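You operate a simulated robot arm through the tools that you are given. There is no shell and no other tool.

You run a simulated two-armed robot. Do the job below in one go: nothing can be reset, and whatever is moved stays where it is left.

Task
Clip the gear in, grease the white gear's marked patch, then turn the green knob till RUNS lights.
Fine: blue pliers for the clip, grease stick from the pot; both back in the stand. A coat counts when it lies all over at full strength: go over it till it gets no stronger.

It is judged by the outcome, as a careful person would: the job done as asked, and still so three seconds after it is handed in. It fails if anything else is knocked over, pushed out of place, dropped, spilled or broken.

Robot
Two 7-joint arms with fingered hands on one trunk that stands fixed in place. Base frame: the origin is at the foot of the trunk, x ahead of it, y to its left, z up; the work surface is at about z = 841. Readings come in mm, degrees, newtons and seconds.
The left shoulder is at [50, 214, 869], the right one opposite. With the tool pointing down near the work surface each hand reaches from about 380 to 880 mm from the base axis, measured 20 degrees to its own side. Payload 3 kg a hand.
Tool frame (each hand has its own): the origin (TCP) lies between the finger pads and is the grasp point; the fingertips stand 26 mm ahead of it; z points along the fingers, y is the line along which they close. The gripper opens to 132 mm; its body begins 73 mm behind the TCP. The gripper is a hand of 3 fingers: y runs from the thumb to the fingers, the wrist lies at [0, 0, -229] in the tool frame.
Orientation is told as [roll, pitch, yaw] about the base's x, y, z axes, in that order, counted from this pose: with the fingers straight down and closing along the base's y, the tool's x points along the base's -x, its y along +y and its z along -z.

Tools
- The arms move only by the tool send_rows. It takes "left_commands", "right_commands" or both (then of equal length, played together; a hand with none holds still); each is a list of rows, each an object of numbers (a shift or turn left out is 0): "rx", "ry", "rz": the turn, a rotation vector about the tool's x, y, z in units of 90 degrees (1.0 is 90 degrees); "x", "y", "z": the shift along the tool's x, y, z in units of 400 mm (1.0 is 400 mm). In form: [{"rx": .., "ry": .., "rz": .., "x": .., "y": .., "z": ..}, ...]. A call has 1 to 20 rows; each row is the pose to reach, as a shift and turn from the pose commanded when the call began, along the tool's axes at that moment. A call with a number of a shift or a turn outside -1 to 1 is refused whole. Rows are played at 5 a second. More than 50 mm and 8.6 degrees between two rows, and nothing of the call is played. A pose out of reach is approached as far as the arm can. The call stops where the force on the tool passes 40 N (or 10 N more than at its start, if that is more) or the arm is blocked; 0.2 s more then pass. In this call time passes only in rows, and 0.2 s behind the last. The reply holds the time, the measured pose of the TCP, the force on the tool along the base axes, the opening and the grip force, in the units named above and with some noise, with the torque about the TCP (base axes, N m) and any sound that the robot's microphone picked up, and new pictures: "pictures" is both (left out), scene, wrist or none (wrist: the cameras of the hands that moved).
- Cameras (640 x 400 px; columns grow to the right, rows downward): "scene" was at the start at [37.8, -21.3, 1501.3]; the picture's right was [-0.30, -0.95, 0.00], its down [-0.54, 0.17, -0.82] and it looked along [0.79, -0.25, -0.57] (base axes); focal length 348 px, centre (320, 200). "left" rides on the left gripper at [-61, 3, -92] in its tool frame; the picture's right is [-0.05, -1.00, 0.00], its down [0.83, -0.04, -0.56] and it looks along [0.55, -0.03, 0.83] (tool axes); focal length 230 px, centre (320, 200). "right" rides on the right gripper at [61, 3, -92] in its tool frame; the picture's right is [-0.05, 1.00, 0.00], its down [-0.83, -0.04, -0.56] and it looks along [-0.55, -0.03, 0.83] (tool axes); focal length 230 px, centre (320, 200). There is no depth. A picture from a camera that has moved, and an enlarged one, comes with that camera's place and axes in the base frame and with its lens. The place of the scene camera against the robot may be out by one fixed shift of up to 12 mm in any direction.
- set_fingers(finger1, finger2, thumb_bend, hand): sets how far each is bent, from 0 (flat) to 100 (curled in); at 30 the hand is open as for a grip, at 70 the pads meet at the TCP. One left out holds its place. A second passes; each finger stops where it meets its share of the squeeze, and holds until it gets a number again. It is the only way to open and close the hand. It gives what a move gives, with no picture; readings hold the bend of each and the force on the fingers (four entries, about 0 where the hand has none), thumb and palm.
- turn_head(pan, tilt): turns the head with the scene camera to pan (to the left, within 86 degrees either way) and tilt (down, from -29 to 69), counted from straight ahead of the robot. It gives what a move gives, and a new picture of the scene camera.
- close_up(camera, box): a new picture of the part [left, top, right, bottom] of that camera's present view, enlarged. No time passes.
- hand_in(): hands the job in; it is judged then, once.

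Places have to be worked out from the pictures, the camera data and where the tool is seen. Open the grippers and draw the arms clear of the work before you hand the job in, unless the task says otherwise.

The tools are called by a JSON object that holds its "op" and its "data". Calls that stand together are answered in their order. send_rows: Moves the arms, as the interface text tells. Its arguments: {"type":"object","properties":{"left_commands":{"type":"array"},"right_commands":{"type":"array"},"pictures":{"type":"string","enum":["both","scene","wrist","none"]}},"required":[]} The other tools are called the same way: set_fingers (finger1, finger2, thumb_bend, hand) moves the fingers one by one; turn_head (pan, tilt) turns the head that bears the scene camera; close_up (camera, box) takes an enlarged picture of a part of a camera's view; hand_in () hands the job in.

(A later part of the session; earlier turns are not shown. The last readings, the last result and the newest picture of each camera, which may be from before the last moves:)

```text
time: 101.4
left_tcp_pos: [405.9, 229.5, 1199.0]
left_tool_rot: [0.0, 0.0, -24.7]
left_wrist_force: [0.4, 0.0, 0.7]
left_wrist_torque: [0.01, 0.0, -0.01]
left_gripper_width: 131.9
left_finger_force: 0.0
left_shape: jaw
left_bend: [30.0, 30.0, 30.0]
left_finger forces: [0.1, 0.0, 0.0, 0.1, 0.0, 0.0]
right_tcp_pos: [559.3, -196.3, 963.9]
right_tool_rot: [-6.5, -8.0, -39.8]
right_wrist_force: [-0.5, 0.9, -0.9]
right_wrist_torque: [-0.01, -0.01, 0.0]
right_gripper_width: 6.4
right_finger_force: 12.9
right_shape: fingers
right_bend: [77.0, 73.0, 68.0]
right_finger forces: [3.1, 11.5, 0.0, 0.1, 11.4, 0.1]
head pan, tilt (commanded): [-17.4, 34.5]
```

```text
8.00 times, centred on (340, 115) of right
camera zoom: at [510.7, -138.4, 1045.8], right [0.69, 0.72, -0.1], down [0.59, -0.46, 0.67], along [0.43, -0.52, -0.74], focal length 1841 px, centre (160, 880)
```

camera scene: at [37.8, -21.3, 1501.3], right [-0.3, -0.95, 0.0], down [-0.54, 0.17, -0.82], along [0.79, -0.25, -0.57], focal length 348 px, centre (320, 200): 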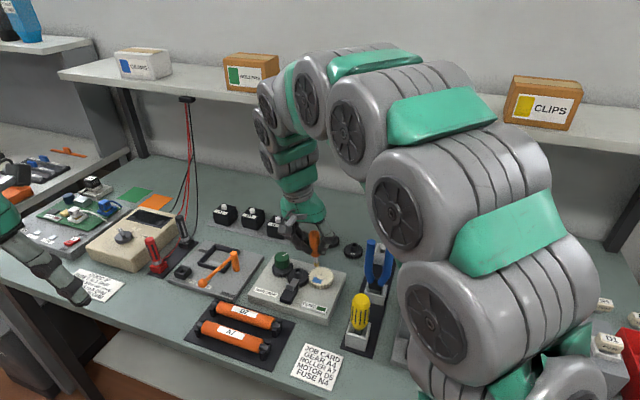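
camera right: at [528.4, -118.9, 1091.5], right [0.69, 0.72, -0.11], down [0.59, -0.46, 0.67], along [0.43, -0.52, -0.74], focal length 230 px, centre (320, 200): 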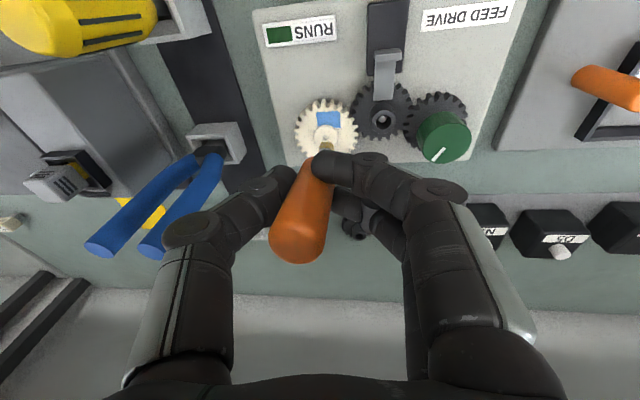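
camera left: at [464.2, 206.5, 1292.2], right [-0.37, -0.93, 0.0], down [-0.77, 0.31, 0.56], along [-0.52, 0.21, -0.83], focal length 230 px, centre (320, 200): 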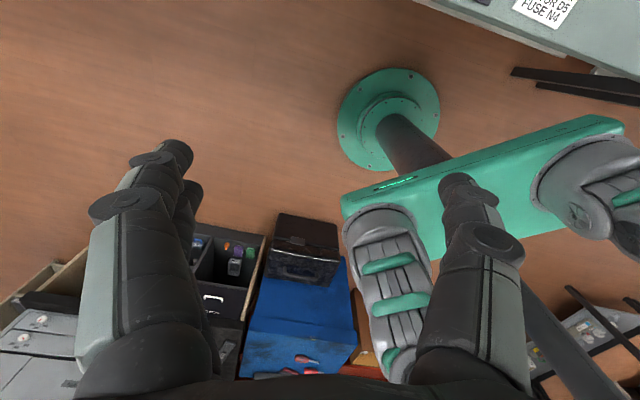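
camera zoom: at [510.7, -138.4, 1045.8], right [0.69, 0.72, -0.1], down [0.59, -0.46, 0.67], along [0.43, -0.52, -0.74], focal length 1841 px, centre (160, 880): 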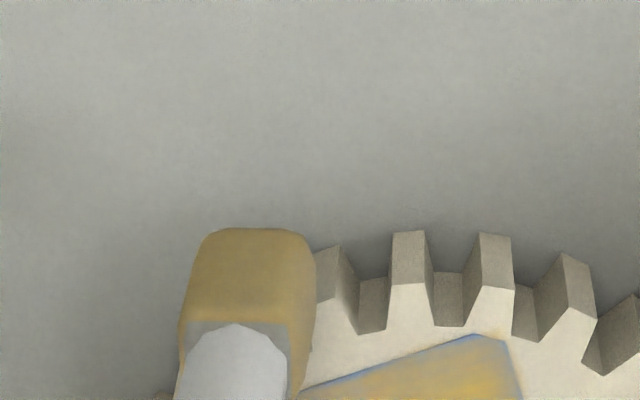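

The near half looks more golden now. Lifting to inspect.

{"op": "send_rows", "data": {"right_commands": [{"x": -0.0104, "y": -0.0085, "z": -0.0738}, {"x": -0.0104, "y": -0.0385, "z": -0.07}, {"x": -0.0104, "y": -0.0385, "z": -0.07}], "pictures": "none"}}

{"op": "close_up", "data": {"camera": "scene", "box": [308, 268, 332, 288]}}

{"op": "close_up", "data": {"camera": "right", "box": [340, 104, 380, 134]}}

```text
time: 102.2
left_tcp_pos: [406.7, 230.0, 1199.7]
left_tool_rot: [0.0, 0.0, -24.8]
left_wrist_force: [0.1, -0.3, -0.2]
left_wrist_torque: [0.01, 0.05, 0.01]
left_gripper_width: 131.9
left_finger_force: 0.2
left_shape: jaw
left_bend: [30.0, 30.0, 30.0]
left_finger forces: [0.0, 0.0, 0.0, 0.0, 0.0, 0.0]
right_tcp_pos: [551.3, -206.6, 994.8]
right_tool_rot: [-6.5, -8.0, -39.8]
right_wrist_force: [-0.5, 0.3, -0.6]
right_wrist_torque: [0.01, 0.01, 0.02]
right_gripper_width: 6.3
right_finger_force: 12.9
right_shape: fingers
right_bend: [77.0, 73.0, 68.0]
right_finger forces: [3.0, 11.5, 0.0, 0.0, 11.3, 0.1]
head pan, tilt (commanded): [-17.4, 34.5]
```

```text
16.00 times, centred on (320, 278) of scene
camera zoom: at [37.8, -21.3, 1501.3], right [-0.3, -0.95, 0.0], down [-0.54, 0.17, -0.82], along [0.79, -0.25, -0.57], focal length 5563 px, centre (320, -1048)
```

zoom: 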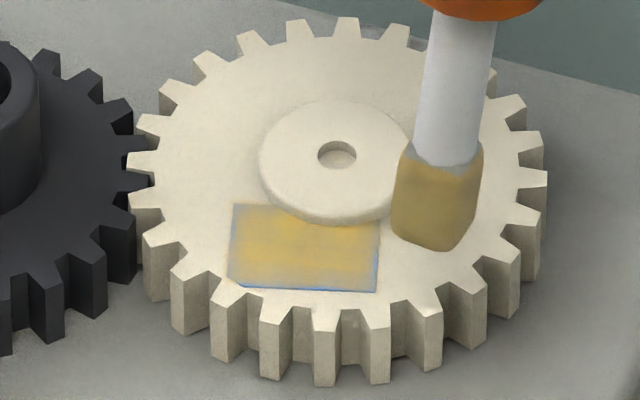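

```text
13.33 times, centred on (360, 119) of right
camera zoom: at [503.6, -148.3, 1075.9], right [0.69, 0.72, -0.11], down [0.59, -0.46, 0.67], along [0.43, -0.52, -0.74], focal length 3068 px, centre (-213, 1280)
```

zoom: 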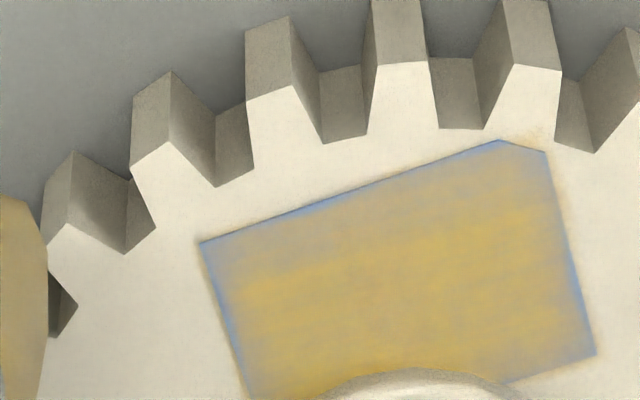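

Edges are still weaker than the middle. Before more strokes, I'll check how the stick sits in the hand (tilt) to make the tip contact flat.

{"op": "close_up", "data": {"camera": "scene", "box": [290, 200, 370, 290]}}

{"op": "close_up", "data": {"camera": "right", "box": [200, 90, 440, 290]}}

```text
4.44 times, centred on (330, 245) of scene
camera zoom: at [37.8, -21.3, 1501.3], right [-0.3, -0.95, 0.0], down [-0.54, 0.17, -0.82], along [0.79, -0.25, -0.57], focal length 1545 px, centre (276, 0)
```

zoom: 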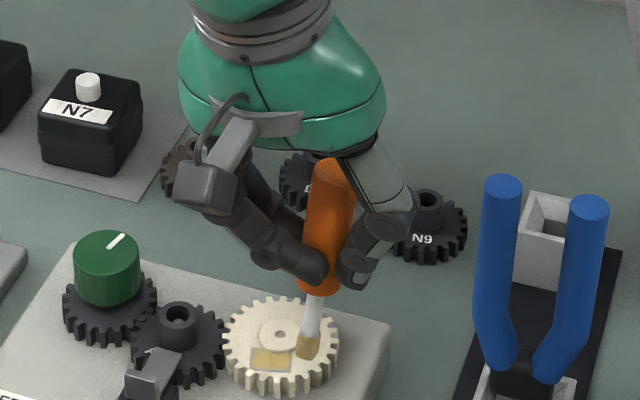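

```text
2.00 times, centred on (320, 190) of right
camera zoom: at [503.6, -148.3, 1075.9], right [0.69, 0.72, -0.11], down [0.59, -0.46, 0.67], along [0.43, -0.52, -0.74], focal length 460 px, centre (320, 220)
```

zoom: 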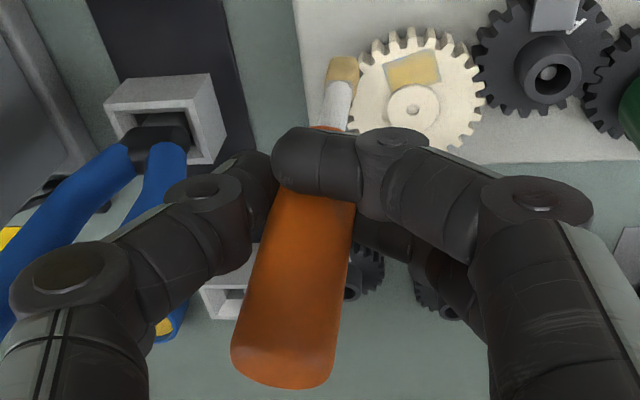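

The stick leans about 8° toward me and 4° sideways. I'll rotate the hand to bring it upright so the tip lies flat.

{"op": "send_rows", "data": {"right_commands": [{"rx": 0.022, "ry": -0.045}, {"rx": 0.044, "ry": -0.089}, {"rx": 0.044, "ry": -0.089}], "pictures": "none"}}

{"op": "close_up", "data": {"camera": "scene", "box": [295, 220, 355, 290]}}

{"op": "close_up", "data": {"camera": "right", "box": [280, 60, 400, 160]}}

```text
time: 103.0
left_tcp_pos: [406.0, 229.8, 1199.2]
left_tool_rot: [0.0, 0.0, -24.7]
left_wrist_force: [0.2, 0.0, 0.7]
left_wrist_torque: [-0.05, -0.04, 0.03]
left_gripper_width: 132.0
left_finger_force: 0.1
left_shape: jaw
left_bend: [30.0, 30.0, 30.0]
left_finger forces: [0.1, 0.0, 0.0, 0.1, 0.0, 0.1]
right_tcp_pos: [551.2, -206.3, 995.4]
right_tool_rot: [-10.7, -15.9, -38.5]
right_wrist_force: [0.7, -0.1, -0.5]
right_wrist_torque: [-0.01, 0.05, -0.01]
right_gripper_width: 6.6
right_finger_force: 12.9
right_shape: fingers
right_bend: [77.0, 73.0, 68.0]
right_finger forces: [2.9, 11.5, 0.1, 0.1, 11.3, 0.0]
head pan, tilt (commanded): [-17.4, 34.5]
```

```text
5.71 times, centred on (325, 255) of scene
camera zoom: at [37.8, -21.3, 1501.3], right [-0.3, -0.95, 0.0], down [-0.54, 0.17, -0.82], along [0.79, -0.25, -0.57], focal length 1987 px, centre (291, -114)
```

zoom: 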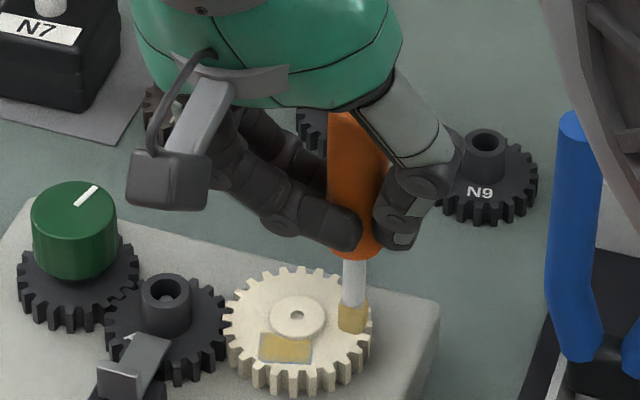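

```text
4.00 times, centred on (340, 110) of right
camera zoom: at [498.3, -137.2, 1064.1], right [0.69, 0.7, -0.16], down [0.54, -0.36, 0.76], along [0.48, -0.61, -0.63], focal length 920 px, centre (240, 560)
```

zoom: 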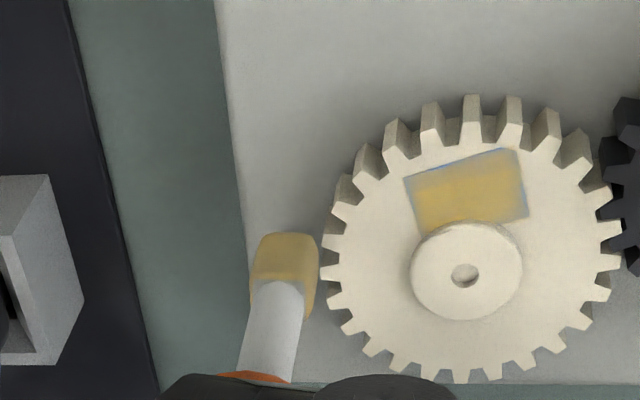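

The stick is upright again with its tip centre offset about (+8,-5,-80) from the TCP. Trying one lane on the +w side with flat contact and reading the force.

{"op": "send_rows", "data": {"right_commands": [{"x": -0.0018, "y": 0.0567, "z": 0.0163}, {"x": -0.0037, "y": 0.1133, "z": 0.0326}, {"x": 0.0045, "y": 0.1188, "z": 0.0609}, {"x": 0.0162, "y": 0.115, "z": 0.0583}], "pictures": "none"}}

{"op": "close_up", "data": {"camera": "scene", "box": [308, 268, 332, 288]}}

{"op": "close_up", "data": {"camera": "right", "box": [280, 60, 380, 140]}}

```text
time: 104.0
left_tcp_pos: [406.3, 229.6, 1199.1]
left_tool_rot: [0.0, 0.1, -24.7]
left_wrist_force: [-0.3, -0.3, -0.6]
left_wrist_torque: [-0.02, 0.0, 0.01]
left_gripper_width: 132.1
left_finger_force: 0.0
left_shape: jaw
left_bend: [30.0, 30.0, 30.0]
left_finger forces: [0.1, 0.0, 0.0, 0.0, 0.0, 0.1]
right_tcp_pos: [578.9, -176.1, 962.8]
right_tool_rot: [-10.6, -15.9, -38.5]
right_wrist_force: [0.4, -0.2, 3.1]
right_wrist_torque: [-0.03, -0.08, -0.01]
right_gripper_width: 6.3
right_finger_force: 13.2
right_shape: fingers
right_bend: [77.0, 73.0, 68.0]
right_finger forces: [2.7, 12.2, 0.1, 0.0, 11.5, 0.1]
head pan, tilt (commanded): [-17.4, 34.5]
```

```text
16.00 times, centred on (320, 278) of scene
camera zoom: at [37.7, -21.3, 1501.3], right [-0.3, -0.95, 0.0], down [-0.54, 0.17, -0.82], along [0.79, -0.25, -0.57], focal length 5563 px, centre (320, -1048)
```

zoom: 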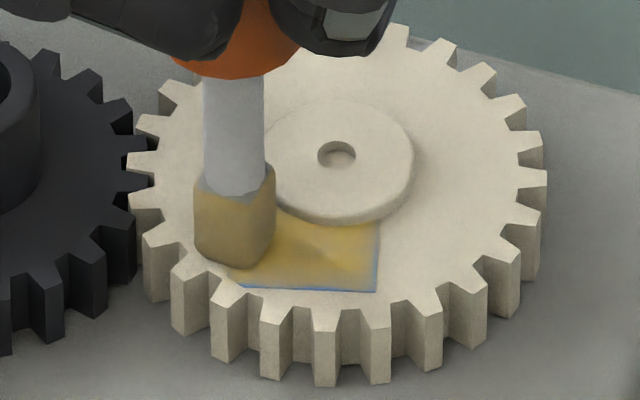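

```text
5.00 times, centred on (330, 100) of right
camera zoom: at [525.6, -106.6, 1031.1], right [0.69, 0.7, -0.16], down [0.54, -0.36, 0.76], along [0.48, -0.61, -0.63], focal length 1150 px, centre (270, 700)
```

zoom: 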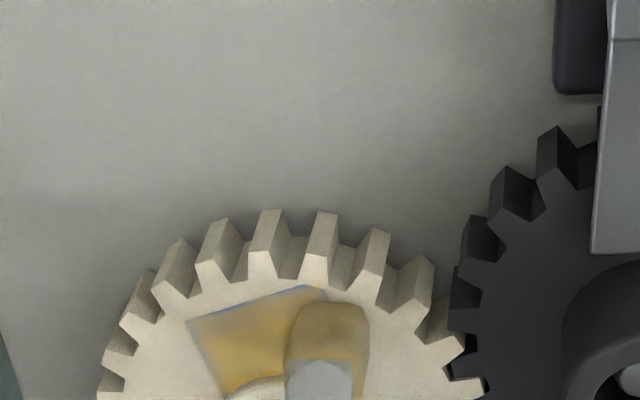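

Flat contact at 3 N now, covering the +w edge. Continuing with five outward lanes at this pressure, then lifting to inspect.

{"op": "send_rows", "data": {"right_commands": [{"x": 0.0114, "y": -0.0038, "z": -0.0026}, {"x": -0.0145, "y": 0.0036, "z": -0.0098}, {"x": -0.0111, "y": 0.0059, "z": 0.002}, {"x": 0.0029, "y": 0.0015, "z": -0.0012}, {"x": 0.0144, "y": -0.0023, "z": -0.0037}, {"x": -0.009, "y": -0.0133, "z": -0.0082}, {"x": -0.0056, "y": -0.011, "z": 0.0036}, {"x": 0.0106, "y": -0.0163, "z": 0.0}, {"x": -0.0123, "y": -0.025, "z": -0.005}, {"x": -0.0089, "y": -0.0227, "z": 0.0068}, {"x": 0.0074, "y": -0.0281, "z": 0.0031}, {"x": -0.0165, "y": -0.0363, "z": -0.0017}, {"x": -0.0131, "y": -0.034, "z": 0.0101}, {"x": 0.0044, "y": -0.0397, "z": 0.0062}, {"x": -0.0273, "y": -0.0431, "z": 0.0027}, {"x": -0.0239, "y": -0.0408, "z": 0.0145}, {"x": -0.0098, "y": -0.0453, "z": 0.0113}, {"x": 0.0017, "y": -0.0491, "z": 0.0087}, {"x": -0.0188, "y": -0.0627, "z": -0.0622}, {"x": -0.0188, "y": -0.0627, "z": -0.0622}], "pictures": "none"}}

{"op": "close_up", "data": {"camera": "scene", "box": [308, 268, 332, 288]}}

{"op": "close_up", "data": {"camera": "right", "box": [330, 80, 380, 120]}}

```text
time: 108.2
left_tcp_pos: [407.5, 229.9, 1199.1]
left_tool_rot: [0.0, 0.0, -24.7]
left_wrist_force: [0.4, -0.9, 0.3]
left_wrist_torque: [0.02, -0.04, 0.0]
left_gripper_width: 132.2
left_finger_force: 0.1
left_shape: jaw
left_bend: [30.0, 30.0, 30.0]
left_finger forces: [0.0, 0.0, 0.0, 0.1, 0.1, 0.1]
right_tcp_pos: [565.0, -192.2, 992.7]
right_tool_rot: [-10.8, -15.9, -38.4]
right_wrist_force: [0.4, -0.4, -0.1]
right_wrist_torque: [0.03, 0.01, -0.02]
right_gripper_width: 6.1
right_finger_force: 12.9
right_shape: fingers
right_bend: [77.0, 73.0, 68.0]
right_finger forces: [2.9, 11.6, 0.0, 0.0, 11.3, 0.0]
head pan, tilt (commanded): [-17.4, 34.5]
```

```text
16.00 times, centred on (320, 278) of scene
camera zoom: at [37.8, -21.3, 1501.3], right [-0.3, -0.95, 0.0], down [-0.54, 0.17, -0.82], along [0.79, -0.25, -0.57], focal length 5563 px, centre (320, -1048)
```

zoom: 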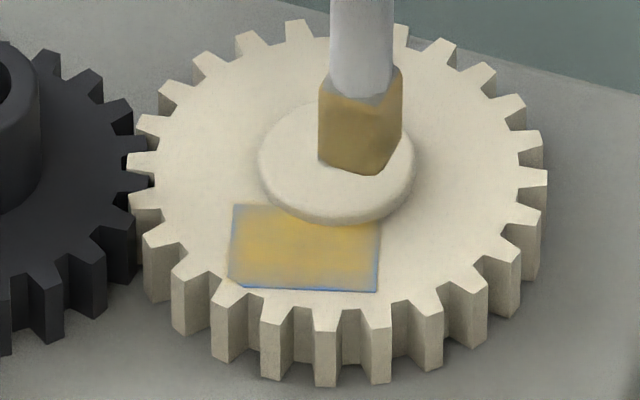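

```text
10.00 times, centred on (355, 100) of right
camera zoom: at [512.3, -122.2, 1061.9], right [0.69, 0.7, -0.17], down [0.54, -0.36, 0.76], along [0.48, -0.61, -0.63], focal length 2301 px, centre (-30, 1200)
```

zoom: 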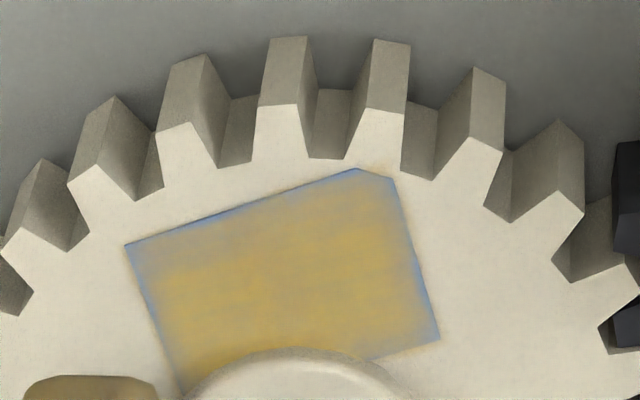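

Recent passes add little, so the stick is probably depleted. I'll go back to the pot along the same route behind the stand to re-dip.

{"op": "send_rows", "data": {"right_commands": [{"x": -0.0255, "y": -0.0169, "z": -0.0881}, {"x": -0.1, "y": -0.0042, "z": -0.0691, "ry": -0.0148}, {"x": -0.1744, "y": 0.0085, "z": -0.0501, "ry": -0.0297}, {"x": -0.2489, "y": 0.0212, "z": -0.0311, "ry": -0.0445}, {"x": -0.3234, "y": 0.0339, "z": -0.012, "ry": -0.0593}, {"x": -0.3978, "y": 0.0466, "z": 0.007, "ry": -0.0742}, {"x": -0.4723, "y": 0.0593, "z": 0.026, "ry": -0.089}, {"x": -0.4723, "y": 0.0593, "z": 0.026, "ry": -0.089}]}}

```text
time: 110.0
left_tcp_pos: [406.6, 229.4, 1199.9]
left_tool_rot: [0.0, -0.1, -24.7]
left_wrist_force: [-0.6, 0.5, 0.5]
left_wrist_torque: [-0.01, 0.0, 0.0]
left_gripper_width: 132.0
left_finger_force: 0.0
left_shape: jaw
left_bend: [30.0, 30.0, 30.0]
left_finger forces: [0.1, 0.0, 0.1, 0.0, 0.0, 0.0]
right_tcp_pos: [723.4, -289.6, 1029.0]
right_tool_rot: [-11.2, -23.9, -36.9]
right_wrist_force: [-0.8, 0.4, -0.4]
right_wrist_torque: [0.01, 0.0, 0.01]
right_gripper_width: 6.3
right_finger_force: 12.8
right_shape: fingers
right_bend: [77.0, 73.0, 68.0]
right_finger forces: [3.2, 11.6, 0.0, 0.0, 11.3, 0.0]
head pan, tilt (commanded): [-17.4, 34.5]
camera scene: at [37.8, -21.3, 1501.3], right [-0.3, -0.95, 0.0], down [-0.54, 0.17, -0.82], along [0.79, -0.25, -0.57], focal length 348 px, centre (320, 200)
camera right: at [661.6, -216.3, 1086.2], right [0.69, 0.71, -0.16], down [0.47, -0.27, 0.84], along [0.55, -0.65, -0.52], focal length 230 px, centre (320, 200)
```

scene: 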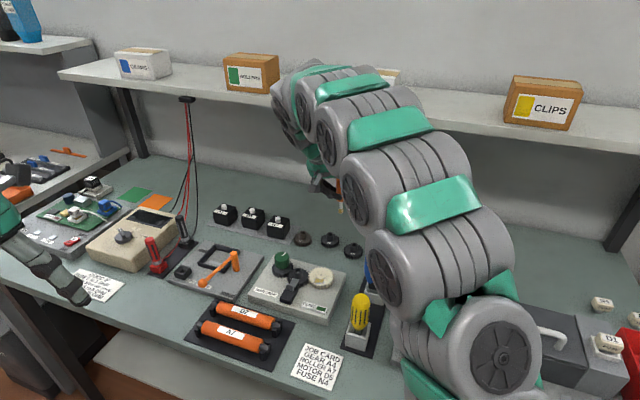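
right: 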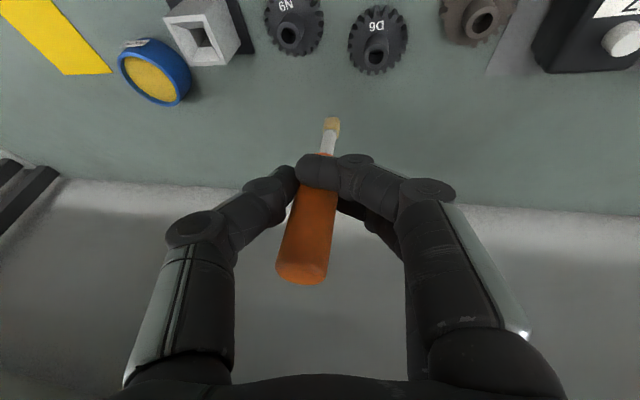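

Now moving sideways behind the stand to above the pot.

{"op": "send_rows", "data": {"right_commands": [{"x": 0.0008, "y": -0.0648, "z": 0.0226}, {"x": 0.0017, "y": -0.1295, "z": 0.0452}, {"x": 0.0025, "y": -0.1943, "z": 0.0678}, {"x": 0.0034, "y": -0.259, "z": 0.0904}, {"x": 0.0042, "y": -0.3238, "z": 0.113}, {"x": 0.005, "y": -0.3885, "z": 0.1356}, {"x": 0.0059, "y": -0.4533, "z": 0.1582}, {"x": 0.0067, "y": -0.518, "z": 0.1808}, {"x": 0.0067, "y": -0.518, "z": 0.1808}], "pictures": "none"}}

{"op": "close_up", "data": {"camera": "right", "box": [240, 40, 420, 200]}}

{"op": "close_up", "data": {"camera": "scene", "box": [375, 180, 455, 270]}}

```text
time: 112.0
left_tcp_pos: [405.6, 229.3, 1199.9]
left_tool_rot: [0.0, 0.1, -24.7]
left_wrist_force: [1.4, 0.3, -0.1]
left_wrist_torque: [0.03, 0.0, 0.02]
left_gripper_width: 132.0
left_finger_force: 0.2
left_shape: jaw
left_bend: [30.0, 30.0, 30.0]
left_finger forces: [0.1, 0.0, 0.0, 0.1, 0.0, 0.1]
right_tcp_pos: [600.5, -468.8, 1002.6]
right_tool_rot: [-11.3, -23.6, -36.9]
right_wrist_force: [0.0, 0.2, 0.0]
right_wrist_torque: [0.01, -0.01, -0.03]
right_gripper_width: 5.9
right_finger_force: 12.5
right_shape: fingers
right_bend: [77.0, 73.0, 68.0]
right_finger forces: [2.6, 11.7, 0.1, 0.0, 11.2, 0.1]
head pan, tilt (commanded): [-17.4, 34.5]
```

```text
2.50 times, centred on (330, 120) of right
camera zoom: at [538.7, -394.8, 1058.9], right [0.69, 0.71, -0.16], down [0.47, -0.27, 0.84], along [0.55, -0.65, -0.52], focal length 575 px, centre (295, 400)
```

zoom: 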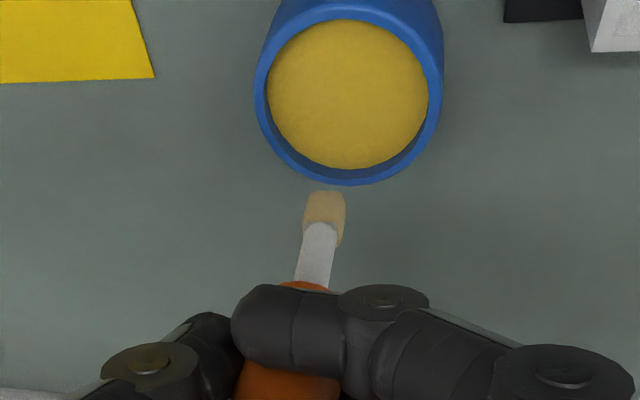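

```text
4.44 times, centred on (415, 225) of scene
camera zoom: at [37.8, -21.3, 1501.3], right [-0.3, -0.95, 0.0], down [-0.54, 0.17, -0.82], along [0.79, -0.25, -0.57], focal length 1545 px, centre (-102, 89)
```

zoom: 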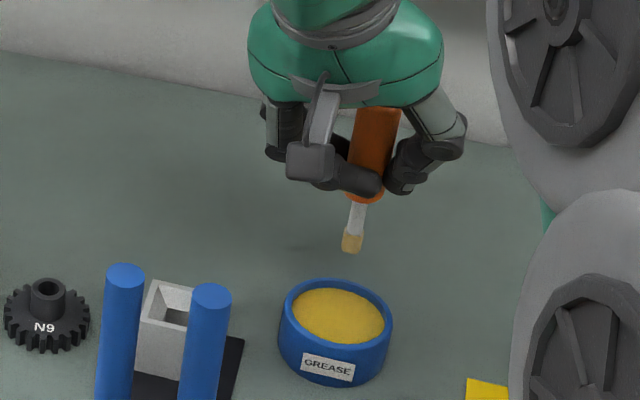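

The tip indeed looks pale/depleted. Dipping again, straight down into the grease.

{"op": "send_rows", "data": {"right_commands": [{"x": 0.0191, "y": 0.0086, "z": 0.0427}, {"x": 0.0381, "y": 0.0172, "z": 0.0853}, {"x": 0.0522, "y": 0.0236, "z": 0.1168}, {"x": 0.0572, "y": 0.0258, "z": 0.128}, {"x": 0.0592, "y": 0.0267, "z": 0.1325}], "pictures": "none"}}

{"op": "close_up", "data": {"camera": "scene", "box": [375, 200, 455, 270]}}

```text
time: 113.2
left_tcp_pos: [406.6, 228.9, 1200.2]
left_tool_rot: [0.0, -0.1, -24.7]
left_wrist_force: [-0.1, 0.0, -0.4]
left_wrist_torque: [-0.02, -0.02, 0.0]
left_gripper_width: 131.7
left_finger_force: 0.1
left_shape: jaw
left_bend: [30.0, 30.0, 30.0]
left_finger forces: [0.1, 0.1, 0.1, 0.0, 0.1, 0.0]
right_tcp_pos: [602.0, -469.1, 942.6]
right_tool_rot: [-11.2, -23.9, -36.9]
right_wrist_force: [0.5, 0.6, 20.7]
right_wrist_torque: [-0.21, -0.11, 0.05]
right_gripper_width: 6.4
right_finger_force: 16.7
right_shape: fingers
right_bend: [78.0, 74.0, 68.0]
right_finger forces: [2.5, 16.9, 0.0, 0.1, 14.7, 0.0]
head pan, tilt (commanded): [-17.4, 34.5]
```

```text
5.71 times, centred on (415, 235) of scene
camera zoom: at [37.5, -21.1, 1501.3], right [-0.3, -0.95, 0.0], down [-0.54, 0.17, -0.82], along [0.79, -0.25, -0.57], focal length 1987 px, centre (-223, 0)
```

zoom: 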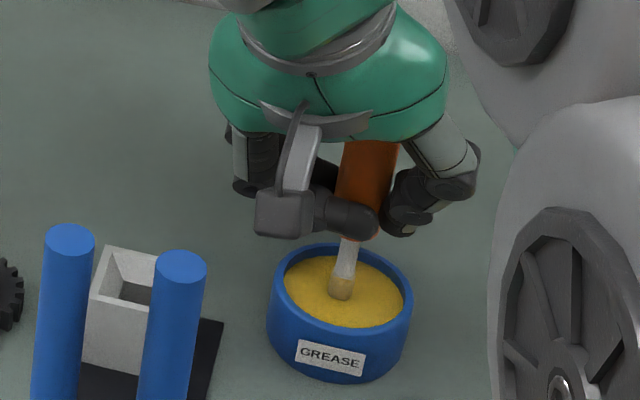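

Firm contact (21 N) – enough. Lifting straight back up.

{"op": "send_rows", "data": {"right_commands": [{"x": -0.006, "y": -0.0027, "z": -0.0135}, {"x": -0.0241, "y": -0.0109, "z": -0.0539}, {"x": -0.0422, "y": -0.019, "z": -0.0943}, {"x": -0.0602, "y": -0.0272, "z": -0.1347}, {"x": -0.0602, "y": -0.0272, "z": -0.1347}], "pictures": "none"}}

{"op": "close_up", "data": {"camera": "right", "box": [240, 60, 420, 220]}}

{"op": "close_up", "data": {"camera": "scene", "box": [375, 180, 455, 270]}}

```text
time: 114.4
left_tcp_pos: [407.7, 229.7, 1199.9]
left_tool_rot: [0.0, 0.0, -24.8]
left_wrist_force: [0.2, -0.5, 0.7]
left_wrist_torque: [-0.03, 0.0, 0.01]
left_gripper_width: 131.7
left_finger_force: 0.0
left_shape: jaw
left_bend: [30.0, 30.0, 30.0]
left_finger forces: [0.1, 0.0, 0.0, 0.0, 0.0, 0.1]
right_tcp_pos: [599.7, -469.0, 1002.5]
right_tool_rot: [-11.2, -23.7, -36.9]
right_wrist_force: [-0.3, -0.6, 0.3]
right_wrist_torque: [0.0, 0.0, -0.01]
right_gripper_width: 5.5
right_finger_force: 13.6
right_shape: fingers
right_bend: [77.0, 73.0, 68.0]
right_finger forces: [3.6, 12.1, 0.1, 0.0, 11.1, 0.0]
head pan, tilt (commanded): [-17.4, 34.5]
```

```text
2.50 times, centred on (330, 140) of right
camera zoom: at [539.3, -395.3, 1059.1], right [0.69, 0.71, -0.16], down [0.47, -0.27, 0.84], along [0.55, -0.65, -0.52], focal length 575 px, centre (295, 350)
```

zoom: 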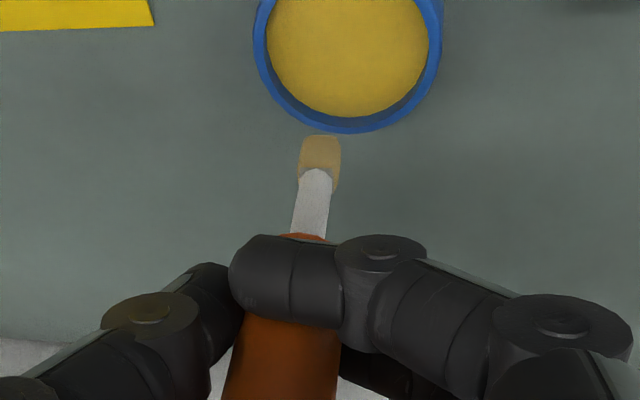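

```text
4.44 times, centred on (415, 225) of scene
camera zoom: at [37.8, -21.3, 1501.3], right [-0.3, -0.95, 0.0], down [-0.54, 0.17, -0.82], along [0.79, -0.25, -0.57], focal length 1545 px, centre (-102, 89)
```

zoom: 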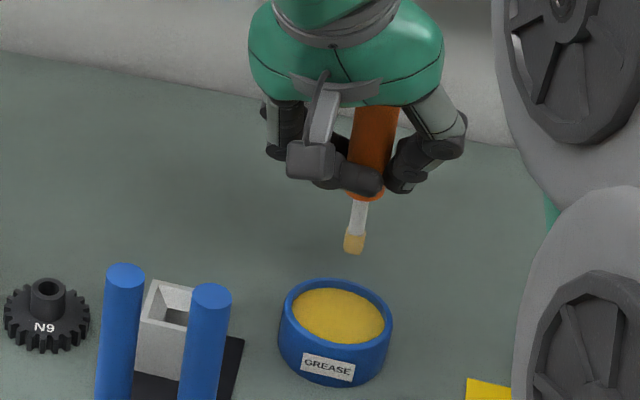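

Tip reloaded. Returning along the reverse route behind the stand.

{"op": "send_rows", "data": {"right_commands": [{"x": -0.0007, "y": 0.0648, "z": -0.0223}, {"x": -0.0014, "y": 0.1296, "z": -0.0447}, {"x": -0.0021, "y": 0.1944, "z": -0.067}, {"x": -0.0028, "y": 0.2592, "z": -0.0893}, {"x": -0.0036, "y": 0.3241, "z": -0.1116}, {"x": -0.0043, "y": 0.3889, "z": -0.134}, {"x": -0.005, "y": 0.4537, "z": -0.1563}, {"x": -0.0057, "y": 0.5185, "z": -0.1786}, {"x": -0.0057, "y": 0.5185, "z": -0.1786}], "pictures": "none"}}

```text
time: 116.4
left_tcp_pos: [406.9, 228.8, 1199.4]
left_tool_rot: [0.1, 0.1, -24.8]
left_wrist_force: [-1.1, -0.3, 0.4]
left_wrist_torque: [0.01, 0.0, 0.01]
left_gripper_width: 131.5
left_finger_force: 0.2
left_shape: jaw
left_bend: [30.0, 30.0, 30.0]
left_finger forces: [0.0, 0.1, 0.1, 0.0, 0.0, 0.1]
right_tcp_pos: [724.6, -290.6, 1031.0]
right_tool_rot: [-11.2, -23.8, -36.9]
right_wrist_force: [-0.5, -0.1, -0.3]
right_wrist_torque: [0.04, 0.01, 0.03]
right_gripper_width: 5.5
right_finger_force: 12.8
right_shape: fingers
right_bend: [77.0, 73.0, 68.0]
right_finger forces: [2.8, 11.8, 0.0, 0.0, 11.2, 0.0]
head pan, tilt (commanded): [-17.4, 34.5]
```

Bringing the stick back over the white gear, upright.

{"op": "send_rows", "data": {"right_commands": [{"x": 0.0638, "y": -0.0044, "z": -0.0152, "ry": 0.0127}, {"x": 0.1275, "y": -0.0087, "z": -0.0304, "ry": 0.0254}, {"x": 0.1913, "y": -0.0131, "z": -0.0456, "ry": 0.0381}, {"x": 0.2551, "y": -0.0174, "z": -0.0608, "ry": 0.0509}, {"x": 0.3189, "y": -0.0218, "z": -0.076, "ry": 0.0636}, {"x": 0.3826, "y": -0.0261, "z": -0.0912, "ry": 0.0763}, {"x": 0.4464, "y": -0.0305, "z": -0.1064, "ry": 0.089}, {"x": 0.4464, "y": -0.0305, "z": -0.1064, "ry": 0.089}], "pictures": "none"}}

{"op": "close_up", "data": {"camera": "scene", "box": [295, 220, 355, 290]}}

{"op": "close_up", "data": {"camera": "right", "box": [270, 40, 390, 140]}}

```text
time: 118.2
left_tcp_pos: [405.9, 228.1, 1199.6]
left_tool_rot: [0.1, 0.0, -24.7]
left_wrist_force: [0.4, 1.3, -0.2]
left_wrist_torque: [0.01, -0.05, 0.03]
left_gripper_width: 132.1
left_finger_force: 0.0
left_shape: jaw
left_bend: [30.0, 30.0, 30.0]
left_finger forces: [0.1, 0.1, 0.0, 0.1, 0.0, 0.1]
right_tcp_pos: [578.9, -183.3, 998.5]
right_tool_rot: [-10.8, -16.0, -38.5]
right_wrist_force: [-0.6, -0.3, 0.0]
right_wrist_torque: [0.03, -0.01, 0.0]
right_gripper_width: 5.4
right_finger_force: 12.7
right_shape: fingers
right_bend: [77.0, 73.0, 68.0]
right_finger forces: [2.9, 11.7, 0.0, 0.0, 10.9, 0.0]
head pan, tilt (commanded): [-17.4, 34.5]
```

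```text
5.71 times, centred on (325, 255) of scene
camera zoom: at [37.8, -21.3, 1501.3], right [-0.3, -0.95, 0.0], down [-0.54, 0.17, -0.82], along [0.79, -0.25, -0.57], focal length 1987 px, centre (291, -114)
```

zoom: 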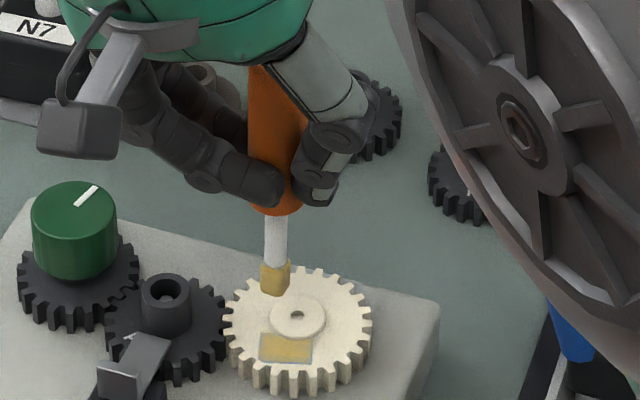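

```text
4.00 times, centred on (330, 90) of right
camera zoom: at [525.6, -114.6, 1068.1], right [0.69, 0.7, -0.16], down [0.54, -0.36, 0.76], along [0.48, -0.61, -0.63], focal length 920 px, centre (280, 640)
```

zoom: 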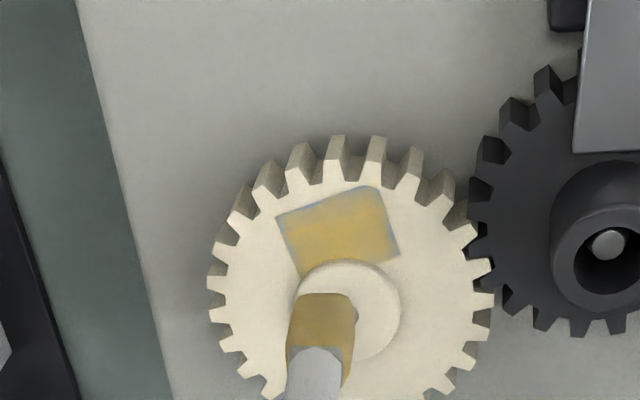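

The tip is richly loaded now. Repeating the five outward lanes with proper contact, then lifting to inspect.

{"op": "send_rows", "data": {"right_commands": [{"x": 0.0131, "y": 0.0328, "z": 0.0562, "ry": -0.035}, {"x": 0.0193, "y": 0.0369, "z": 0.0774, "ry": -0.035}, {"x": 0.0227, "y": 0.0392, "z": 0.0892, "ry": -0.035}, {"x": 0.0366, "y": 0.0344, "z": 0.0861, "ry": -0.035}, {"x": 0.0505, "y": 0.03, "z": 0.083, "ry": -0.035}, {"x": 0.027, "y": 0.0191, "z": 0.0785, "ry": -0.035}, {"x": 0.0304, "y": 0.0214, "z": 0.0903, "ry": -0.035}, {"x": 0.0466, "y": 0.016, "z": 0.0867, "ry": -0.035}, {"x": 0.0238, "y": 0.0073, "z": 0.0817, "ry": -0.035}, {"x": 0.0272, "y": 0.0096, "z": 0.0935, "ry": -0.035}, {"x": 0.0434, "y": 0.0042, "z": 0.0899, "ry": -0.035}, {"x": 0.0196, "y": -0.004, "z": 0.085, "ry": -0.035}, {"x": 0.023, "y": -0.0017, "z": 0.0968, "ry": -0.035}, {"x": 0.0404, "y": -0.0074, "z": 0.0929, "ry": -0.035}, {"x": 0.0064, "y": -0.0101, "z": 0.09, "ry": -0.035}, {"x": 0.0098, "y": -0.0078, "z": 0.1018, "ry": -0.035}, {"x": 0.0239, "y": -0.0123, "z": 0.0986, "ry": -0.035}, {"x": 0.0377, "y": -0.0168, "z": 0.0954, "ry": -0.035}, {"x": 0.0172, "y": -0.0304, "z": 0.0245, "ry": -0.035}, {"x": 0.0172, "y": -0.0304, "z": 0.0245, "ry": -0.035}], "pictures": "none"}}

{"op": "close_up", "data": {"camera": "scene", "box": [308, 268, 332, 288]}}

{"op": "close_up", "data": {"camera": "right", "box": [310, 70, 370, 120]}}

```text
time: 122.4
left_tcp_pos: [405.6, 229.1, 1199.9]
left_tool_rot: [0.0, 0.0, -24.6]
left_wrist_force: [-0.3, -0.7, 0.9]
left_wrist_torque: [0.01, -0.02, -0.01]
left_gripper_width: 132.1
left_finger_force: 0.0
left_shape: jaw
left_bend: [30.0, 30.0, 30.0]
left_finger forces: [0.0, 0.0, 0.0, 0.0, 0.1, 0.0]
right_tcp_pos: [565.2, -191.0, 989.6]
right_tool_rot: [-10.9, -19.0, -38.0]
right_wrist_force: [-0.8, -0.4, 0.2]
right_wrist_torque: [0.0, 0.0, 0.01]
right_gripper_width: 5.5
right_finger_force: 13.5
right_shape: fingers
right_bend: [77.0, 73.0, 68.0]
right_finger forces: [3.3, 11.9, 0.0, 0.0, 10.9, 0.0]
head pan, tilt (commanded): [-17.4, 34.5]
```

```text
16.00 times, centred on (320, 278) of scene
camera zoom: at [37.8, -21.3, 1501.3], right [-0.3, -0.95, 0.0], down [-0.54, 0.17, -0.82], along [0.79, -0.25, -0.57], focal length 5563 px, centre (320, -1048)
```

zoom: 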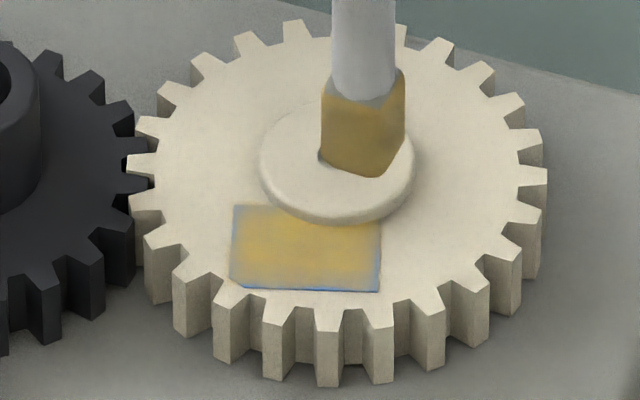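

```text
8.00 times, centred on (340, 95) of right
camera zoom: at [507.6, -120.4, 1054.7], right [0.69, 0.71, -0.16], down [0.52, -0.32, 0.79], along [0.51, -0.63, -0.59], focal length 1841 px, centre (160, 1040)
```

zoom: 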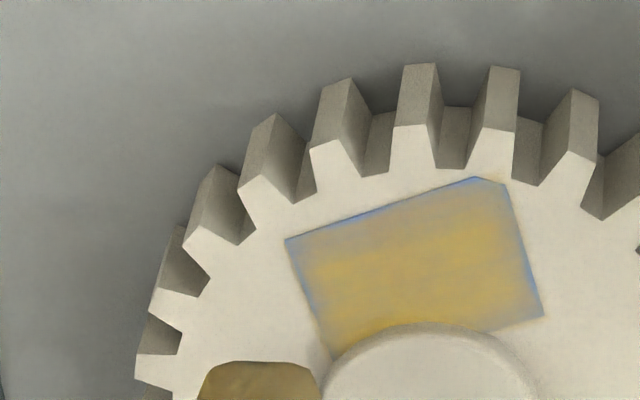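

The tip is still loaded, so it isn't transferring at the near edge; my tip position estimate in depth seems ~4 mm off. I'll place the tip right on the near edge, press, and look.

{"op": "send_rows", "data": {"right_commands": [{"x": 0.0304, "y": 0.0412, "z": 0.0354}, {"x": 0.0373, "y": 0.045, "z": 0.0552}, {"x": 0.0373, "y": 0.045, "z": 0.0552}], "pictures": "none"}}

{"op": "close_up", "data": {"camera": "scene", "box": [308, 268, 332, 288]}}

{"op": "close_up", "data": {"camera": "right", "box": [300, 70, 360, 120]}}

```text
time: 123.2
left_tcp_pos: [407.3, 230.0, 1199.6]
left_tool_rot: [0.0, 0.0, -24.8]
left_wrist_force: [0.2, -0.2, 0.2]
left_wrist_torque: [-0.01, -0.02, -0.01]
left_gripper_width: 131.7
left_finger_force: 0.0
left_shape: jaw
left_bend: [30.0, 30.0, 30.0]
left_finger forces: [0.1, 0.0, 0.1, 0.0, 0.0, 0.0]
right_tcp_pos: [568.6, -176.6, 961.8]
right_tool_rot: [-10.9, -19.0, -37.9]
right_wrist_force: [-0.1, 0.0, 0.2]
right_wrist_torque: [0.01, 0.0, 0.03]
right_gripper_width: 5.3
right_finger_force: 13.0
right_shape: fingers
right_bend: [77.0, 73.0, 68.0]
right_finger forces: [3.3, 11.8, 0.1, 0.0, 10.9, 0.0]
head pan, tilt (commanded): [-17.4, 34.5]
```

```text
16.00 times, centred on (320, 278) of scene
camera zoom: at [37.8, -21.3, 1501.3], right [-0.3, -0.95, 0.0], down [-0.54, 0.17, -0.82], along [0.79, -0.25, -0.57], focal length 5563 px, centre (320, -1048)
```

zoom: 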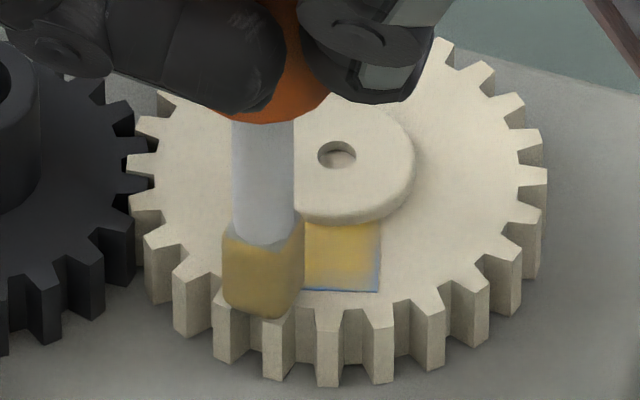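

```text
8.00 times, centred on (330, 95) of right
camera zoom: at [511.6, -106.5, 1025.6], right [0.69, 0.71, -0.16], down [0.52, -0.32, 0.79], along [0.51, -0.63, -0.59], focal length 1841 px, centre (240, 1040)
```

zoom: 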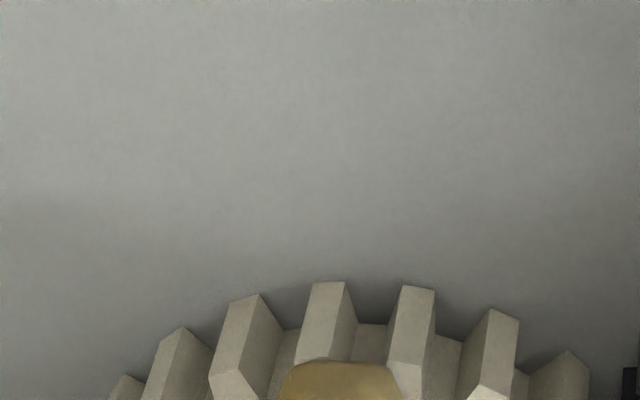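

No contact there: the tip is beyond the teeth. The tip is evidently touching with its far edge because the stick still leans. Let me look at the whole stick to measure its lean.

{"op": "close_up", "data": {"camera": "right", "box": [200, 90, 440, 290]}}

{"op": "close_up", "data": {"camera": "scene", "box": [280, 200, 360, 290]}}

```text
2.00 times, centred on (320, 190) of right
camera zoom: at [511.6, -106.5, 1025.6], right [0.69, 0.71, -0.16], down [0.52, -0.32, 0.79], along [0.51, -0.63, -0.59], focal length 460 px, centre (320, 220)
```

zoom: 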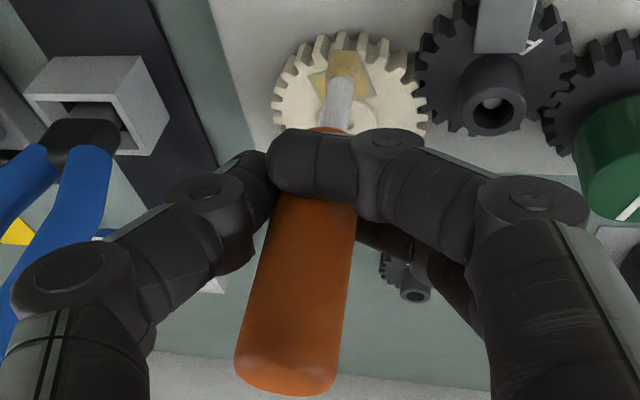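

```text
4.44 times, centred on (320, 245) of scene
camera zoom: at [37.8, -21.3, 1501.3], right [-0.3, -0.95, 0.0], down [-0.54, 0.17, -0.82], along [0.79, -0.25, -0.57], focal length 1545 px, centre (320, 0)
```

zoom: 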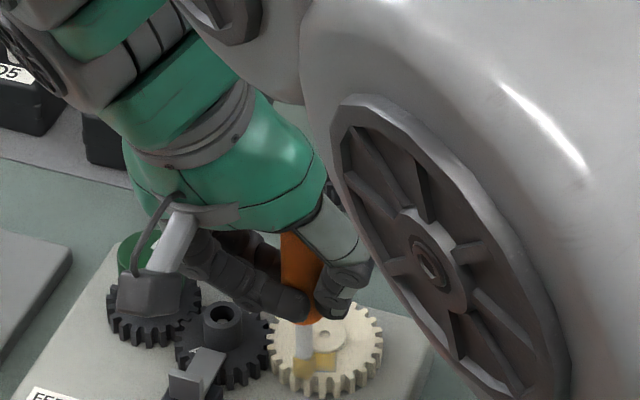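

The upper arm has swung noticeably closer to the scene camera. Checking the full scene before continuing.

{"op": "close_up", "data": {"camera": "scene", "box": [0, 0, 640, 400]}}

```text
1.00 times, centred on (320, 200) of scene (not enlarged: the box is as wide or as high as the picture)
camera zoom: at [37.8, -21.3, 1501.3], right [-0.3, -0.95, 0.0], down [-0.54, 0.17, -0.82], along [0.79, -0.25, -0.57], focal length 348 px, centre (320, 200)
```

zoom: 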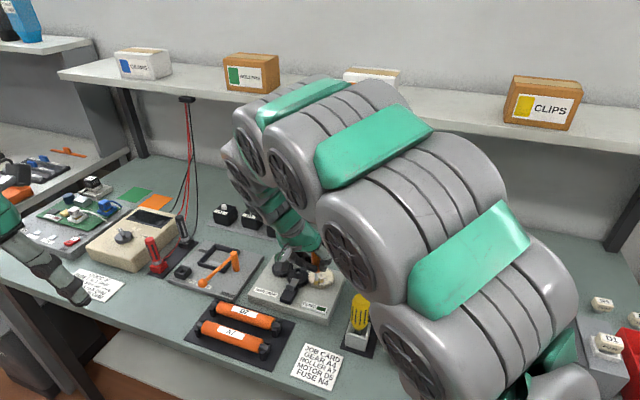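

The arm is still well above the bench. I'll move the tip 4 mm in and press until there is real contact, then check force and position.

{"op": "send_rows", "data": {"right_commands": [{"x": -0.0092, "y": 0.0029, "z": 0.0026}, {"x": -0.0082, "y": 0.0035, "z": 0.0055}, {"x": -0.0072, "y": 0.004, "z": 0.0084}], "pictures": "none"}}

{"op": "close_up", "data": {"camera": "scene", "box": [308, 268, 332, 288]}}

{"op": "close_up", "data": {"camera": "right", "box": [290, 80, 370, 140]}}

```text
time: 124.0
left_tcp_pos: [406.9, 229.2, 1200.4]
left_tool_rot: [0.0, 0.0, -24.7]
left_wrist_force: [0.1, 0.7, 0.1]
left_wrist_torque: [-0.02, 0.01, 0.0]
left_gripper_width: 131.9
left_finger_force: 0.1
left_shape: jaw
left_bend: [30.0, 30.0, 30.0]
left_finger forces: [0.0, 0.0, 0.1, 0.0, 0.1, 0.0]
right_tcp_pos: [572.0, -178.6, 958.8]
right_tool_rot: [-10.9, -19.2, -37.9]
right_wrist_force: [-1.6, 0.7, 13.7]
right_wrist_torque: [-0.18, -0.01, 0.02]
right_gripper_width: 5.4
right_finger_force: 15.2
right_shape: fingers
right_bend: [78.0, 73.0, 68.0]
right_finger forces: [3.0, 13.8, 0.1, 0.1, 13.9, 0.0]
head pan, tilt (commanded): [-17.4, 34.5]
```

```text
16.00 times, centred on (320, 278) of scene
camera zoom: at [37.6, -21.3, 1501.3], right [-0.3, -0.95, 0.0], down [-0.54, 0.17, -0.82], along [0.79, -0.25, -0.57], focal length 5563 px, centre (320, -1048)
```

zoom: 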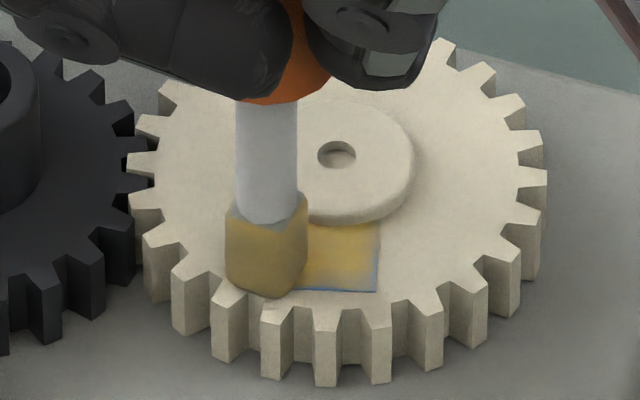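

```text
6.67 times, centred on (330, 110) of right
camera zoom: at [515.4, -108.2, 1023.5], right [0.69, 0.71, -0.16], down [0.52, -0.32, 0.79], along [0.51, -0.63, -0.59], focal length 1534 px, centre (253, 800)
```

zoom: 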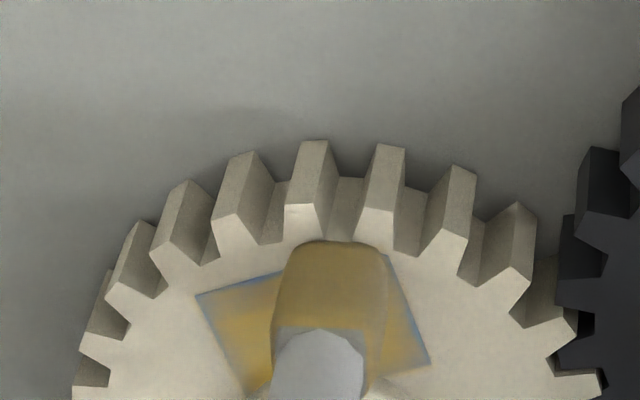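

Strong contact (14 N) right on the near edge. I'll ease off, wiggle slightly there, then lift to see whether that spot took grease.

{"op": "send_rows", "data": {"right_commands": [{"x": -0.0012, "y": -0.0007, "z": -0.0035}, {"x": 0.0035, "y": -0.0011, "z": -0.0051}, {"x": -0.0059, "y": -0.0003, "z": -0.0019}, {"x": 0.0035, "y": -0.0011, "z": -0.0051}, {"x": -0.0059, "y": -0.0003, "z": -0.0019}, {"x": -0.0012, "y": -0.0007, "z": -0.0035}, {"x": -0.0213, "y": -0.0141, "z": -0.072}, {"x": -0.0213, "y": -0.0141, "z": -0.072}], "pictures": "none"}}

{"op": "close_up", "data": {"camera": "scene", "box": [308, 268, 332, 288]}}

{"op": "close_up", "data": {"camera": "right", "box": [300, 70, 370, 125]}}

```text
time: 125.8
left_tcp_pos: [406.3, 229.4, 1199.6]
left_tool_rot: [0.0, 0.0, -24.7]
left_wrist_force: [0.0, -1.0, -0.2]
left_wrist_torque: [0.0, 0.03, -0.01]
left_gripper_width: 132.2
left_finger_force: 0.1
left_shape: jaw
left_bend: [30.0, 30.0, 30.0]
left_finger forces: [0.0, 0.1, 0.0, 0.0, 0.0, 0.1]
right_tcp_pos: [569.5, -179.1, 989.7]
right_tool_rot: [-11.0, -19.0, -37.9]
right_wrist_force: [-0.1, 0.2, -0.6]
right_wrist_torque: [0.01, -0.02, 0.01]
right_gripper_width: 5.5
right_finger_force: 13.3
right_shape: fingers
right_bend: [77.0, 73.0, 68.0]
right_finger forces: [3.2, 12.2, 0.0, 0.0, 10.9, 0.1]
head pan, tilt (commanded): [-17.4, 34.5]
```

```text
16.00 times, centred on (320, 278) of scene
camera zoom: at [37.8, -21.3, 1501.3], right [-0.3, -0.95, 0.0], down [-0.54, 0.17, -0.82], along [0.79, -0.25, -0.57], focal length 5563 px, centre (320, -1048)
```

zoom: 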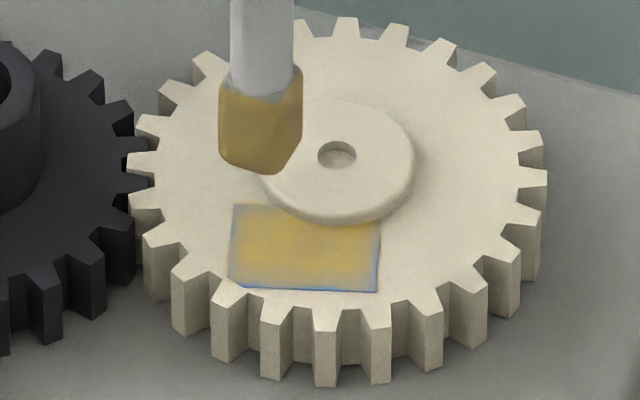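

```text
7.27 times, centred on (335, 98) of right
camera zoom: at [513.2, -107.8, 1055.0], right [0.69, 0.71, -0.16], down [0.52, -0.32, 0.79], along [0.51, -0.63, -0.59], focal length 1673 px, centre (211, 946)
```

zoom: 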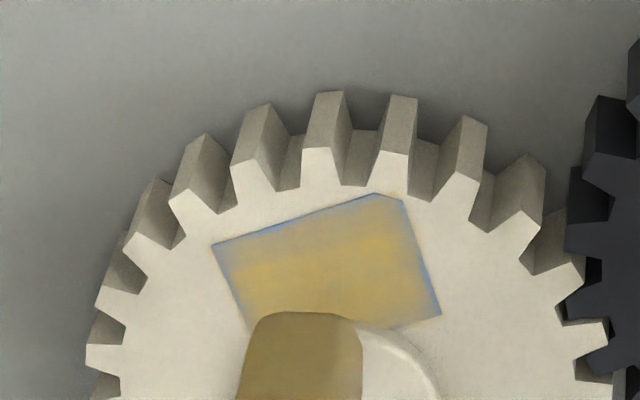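

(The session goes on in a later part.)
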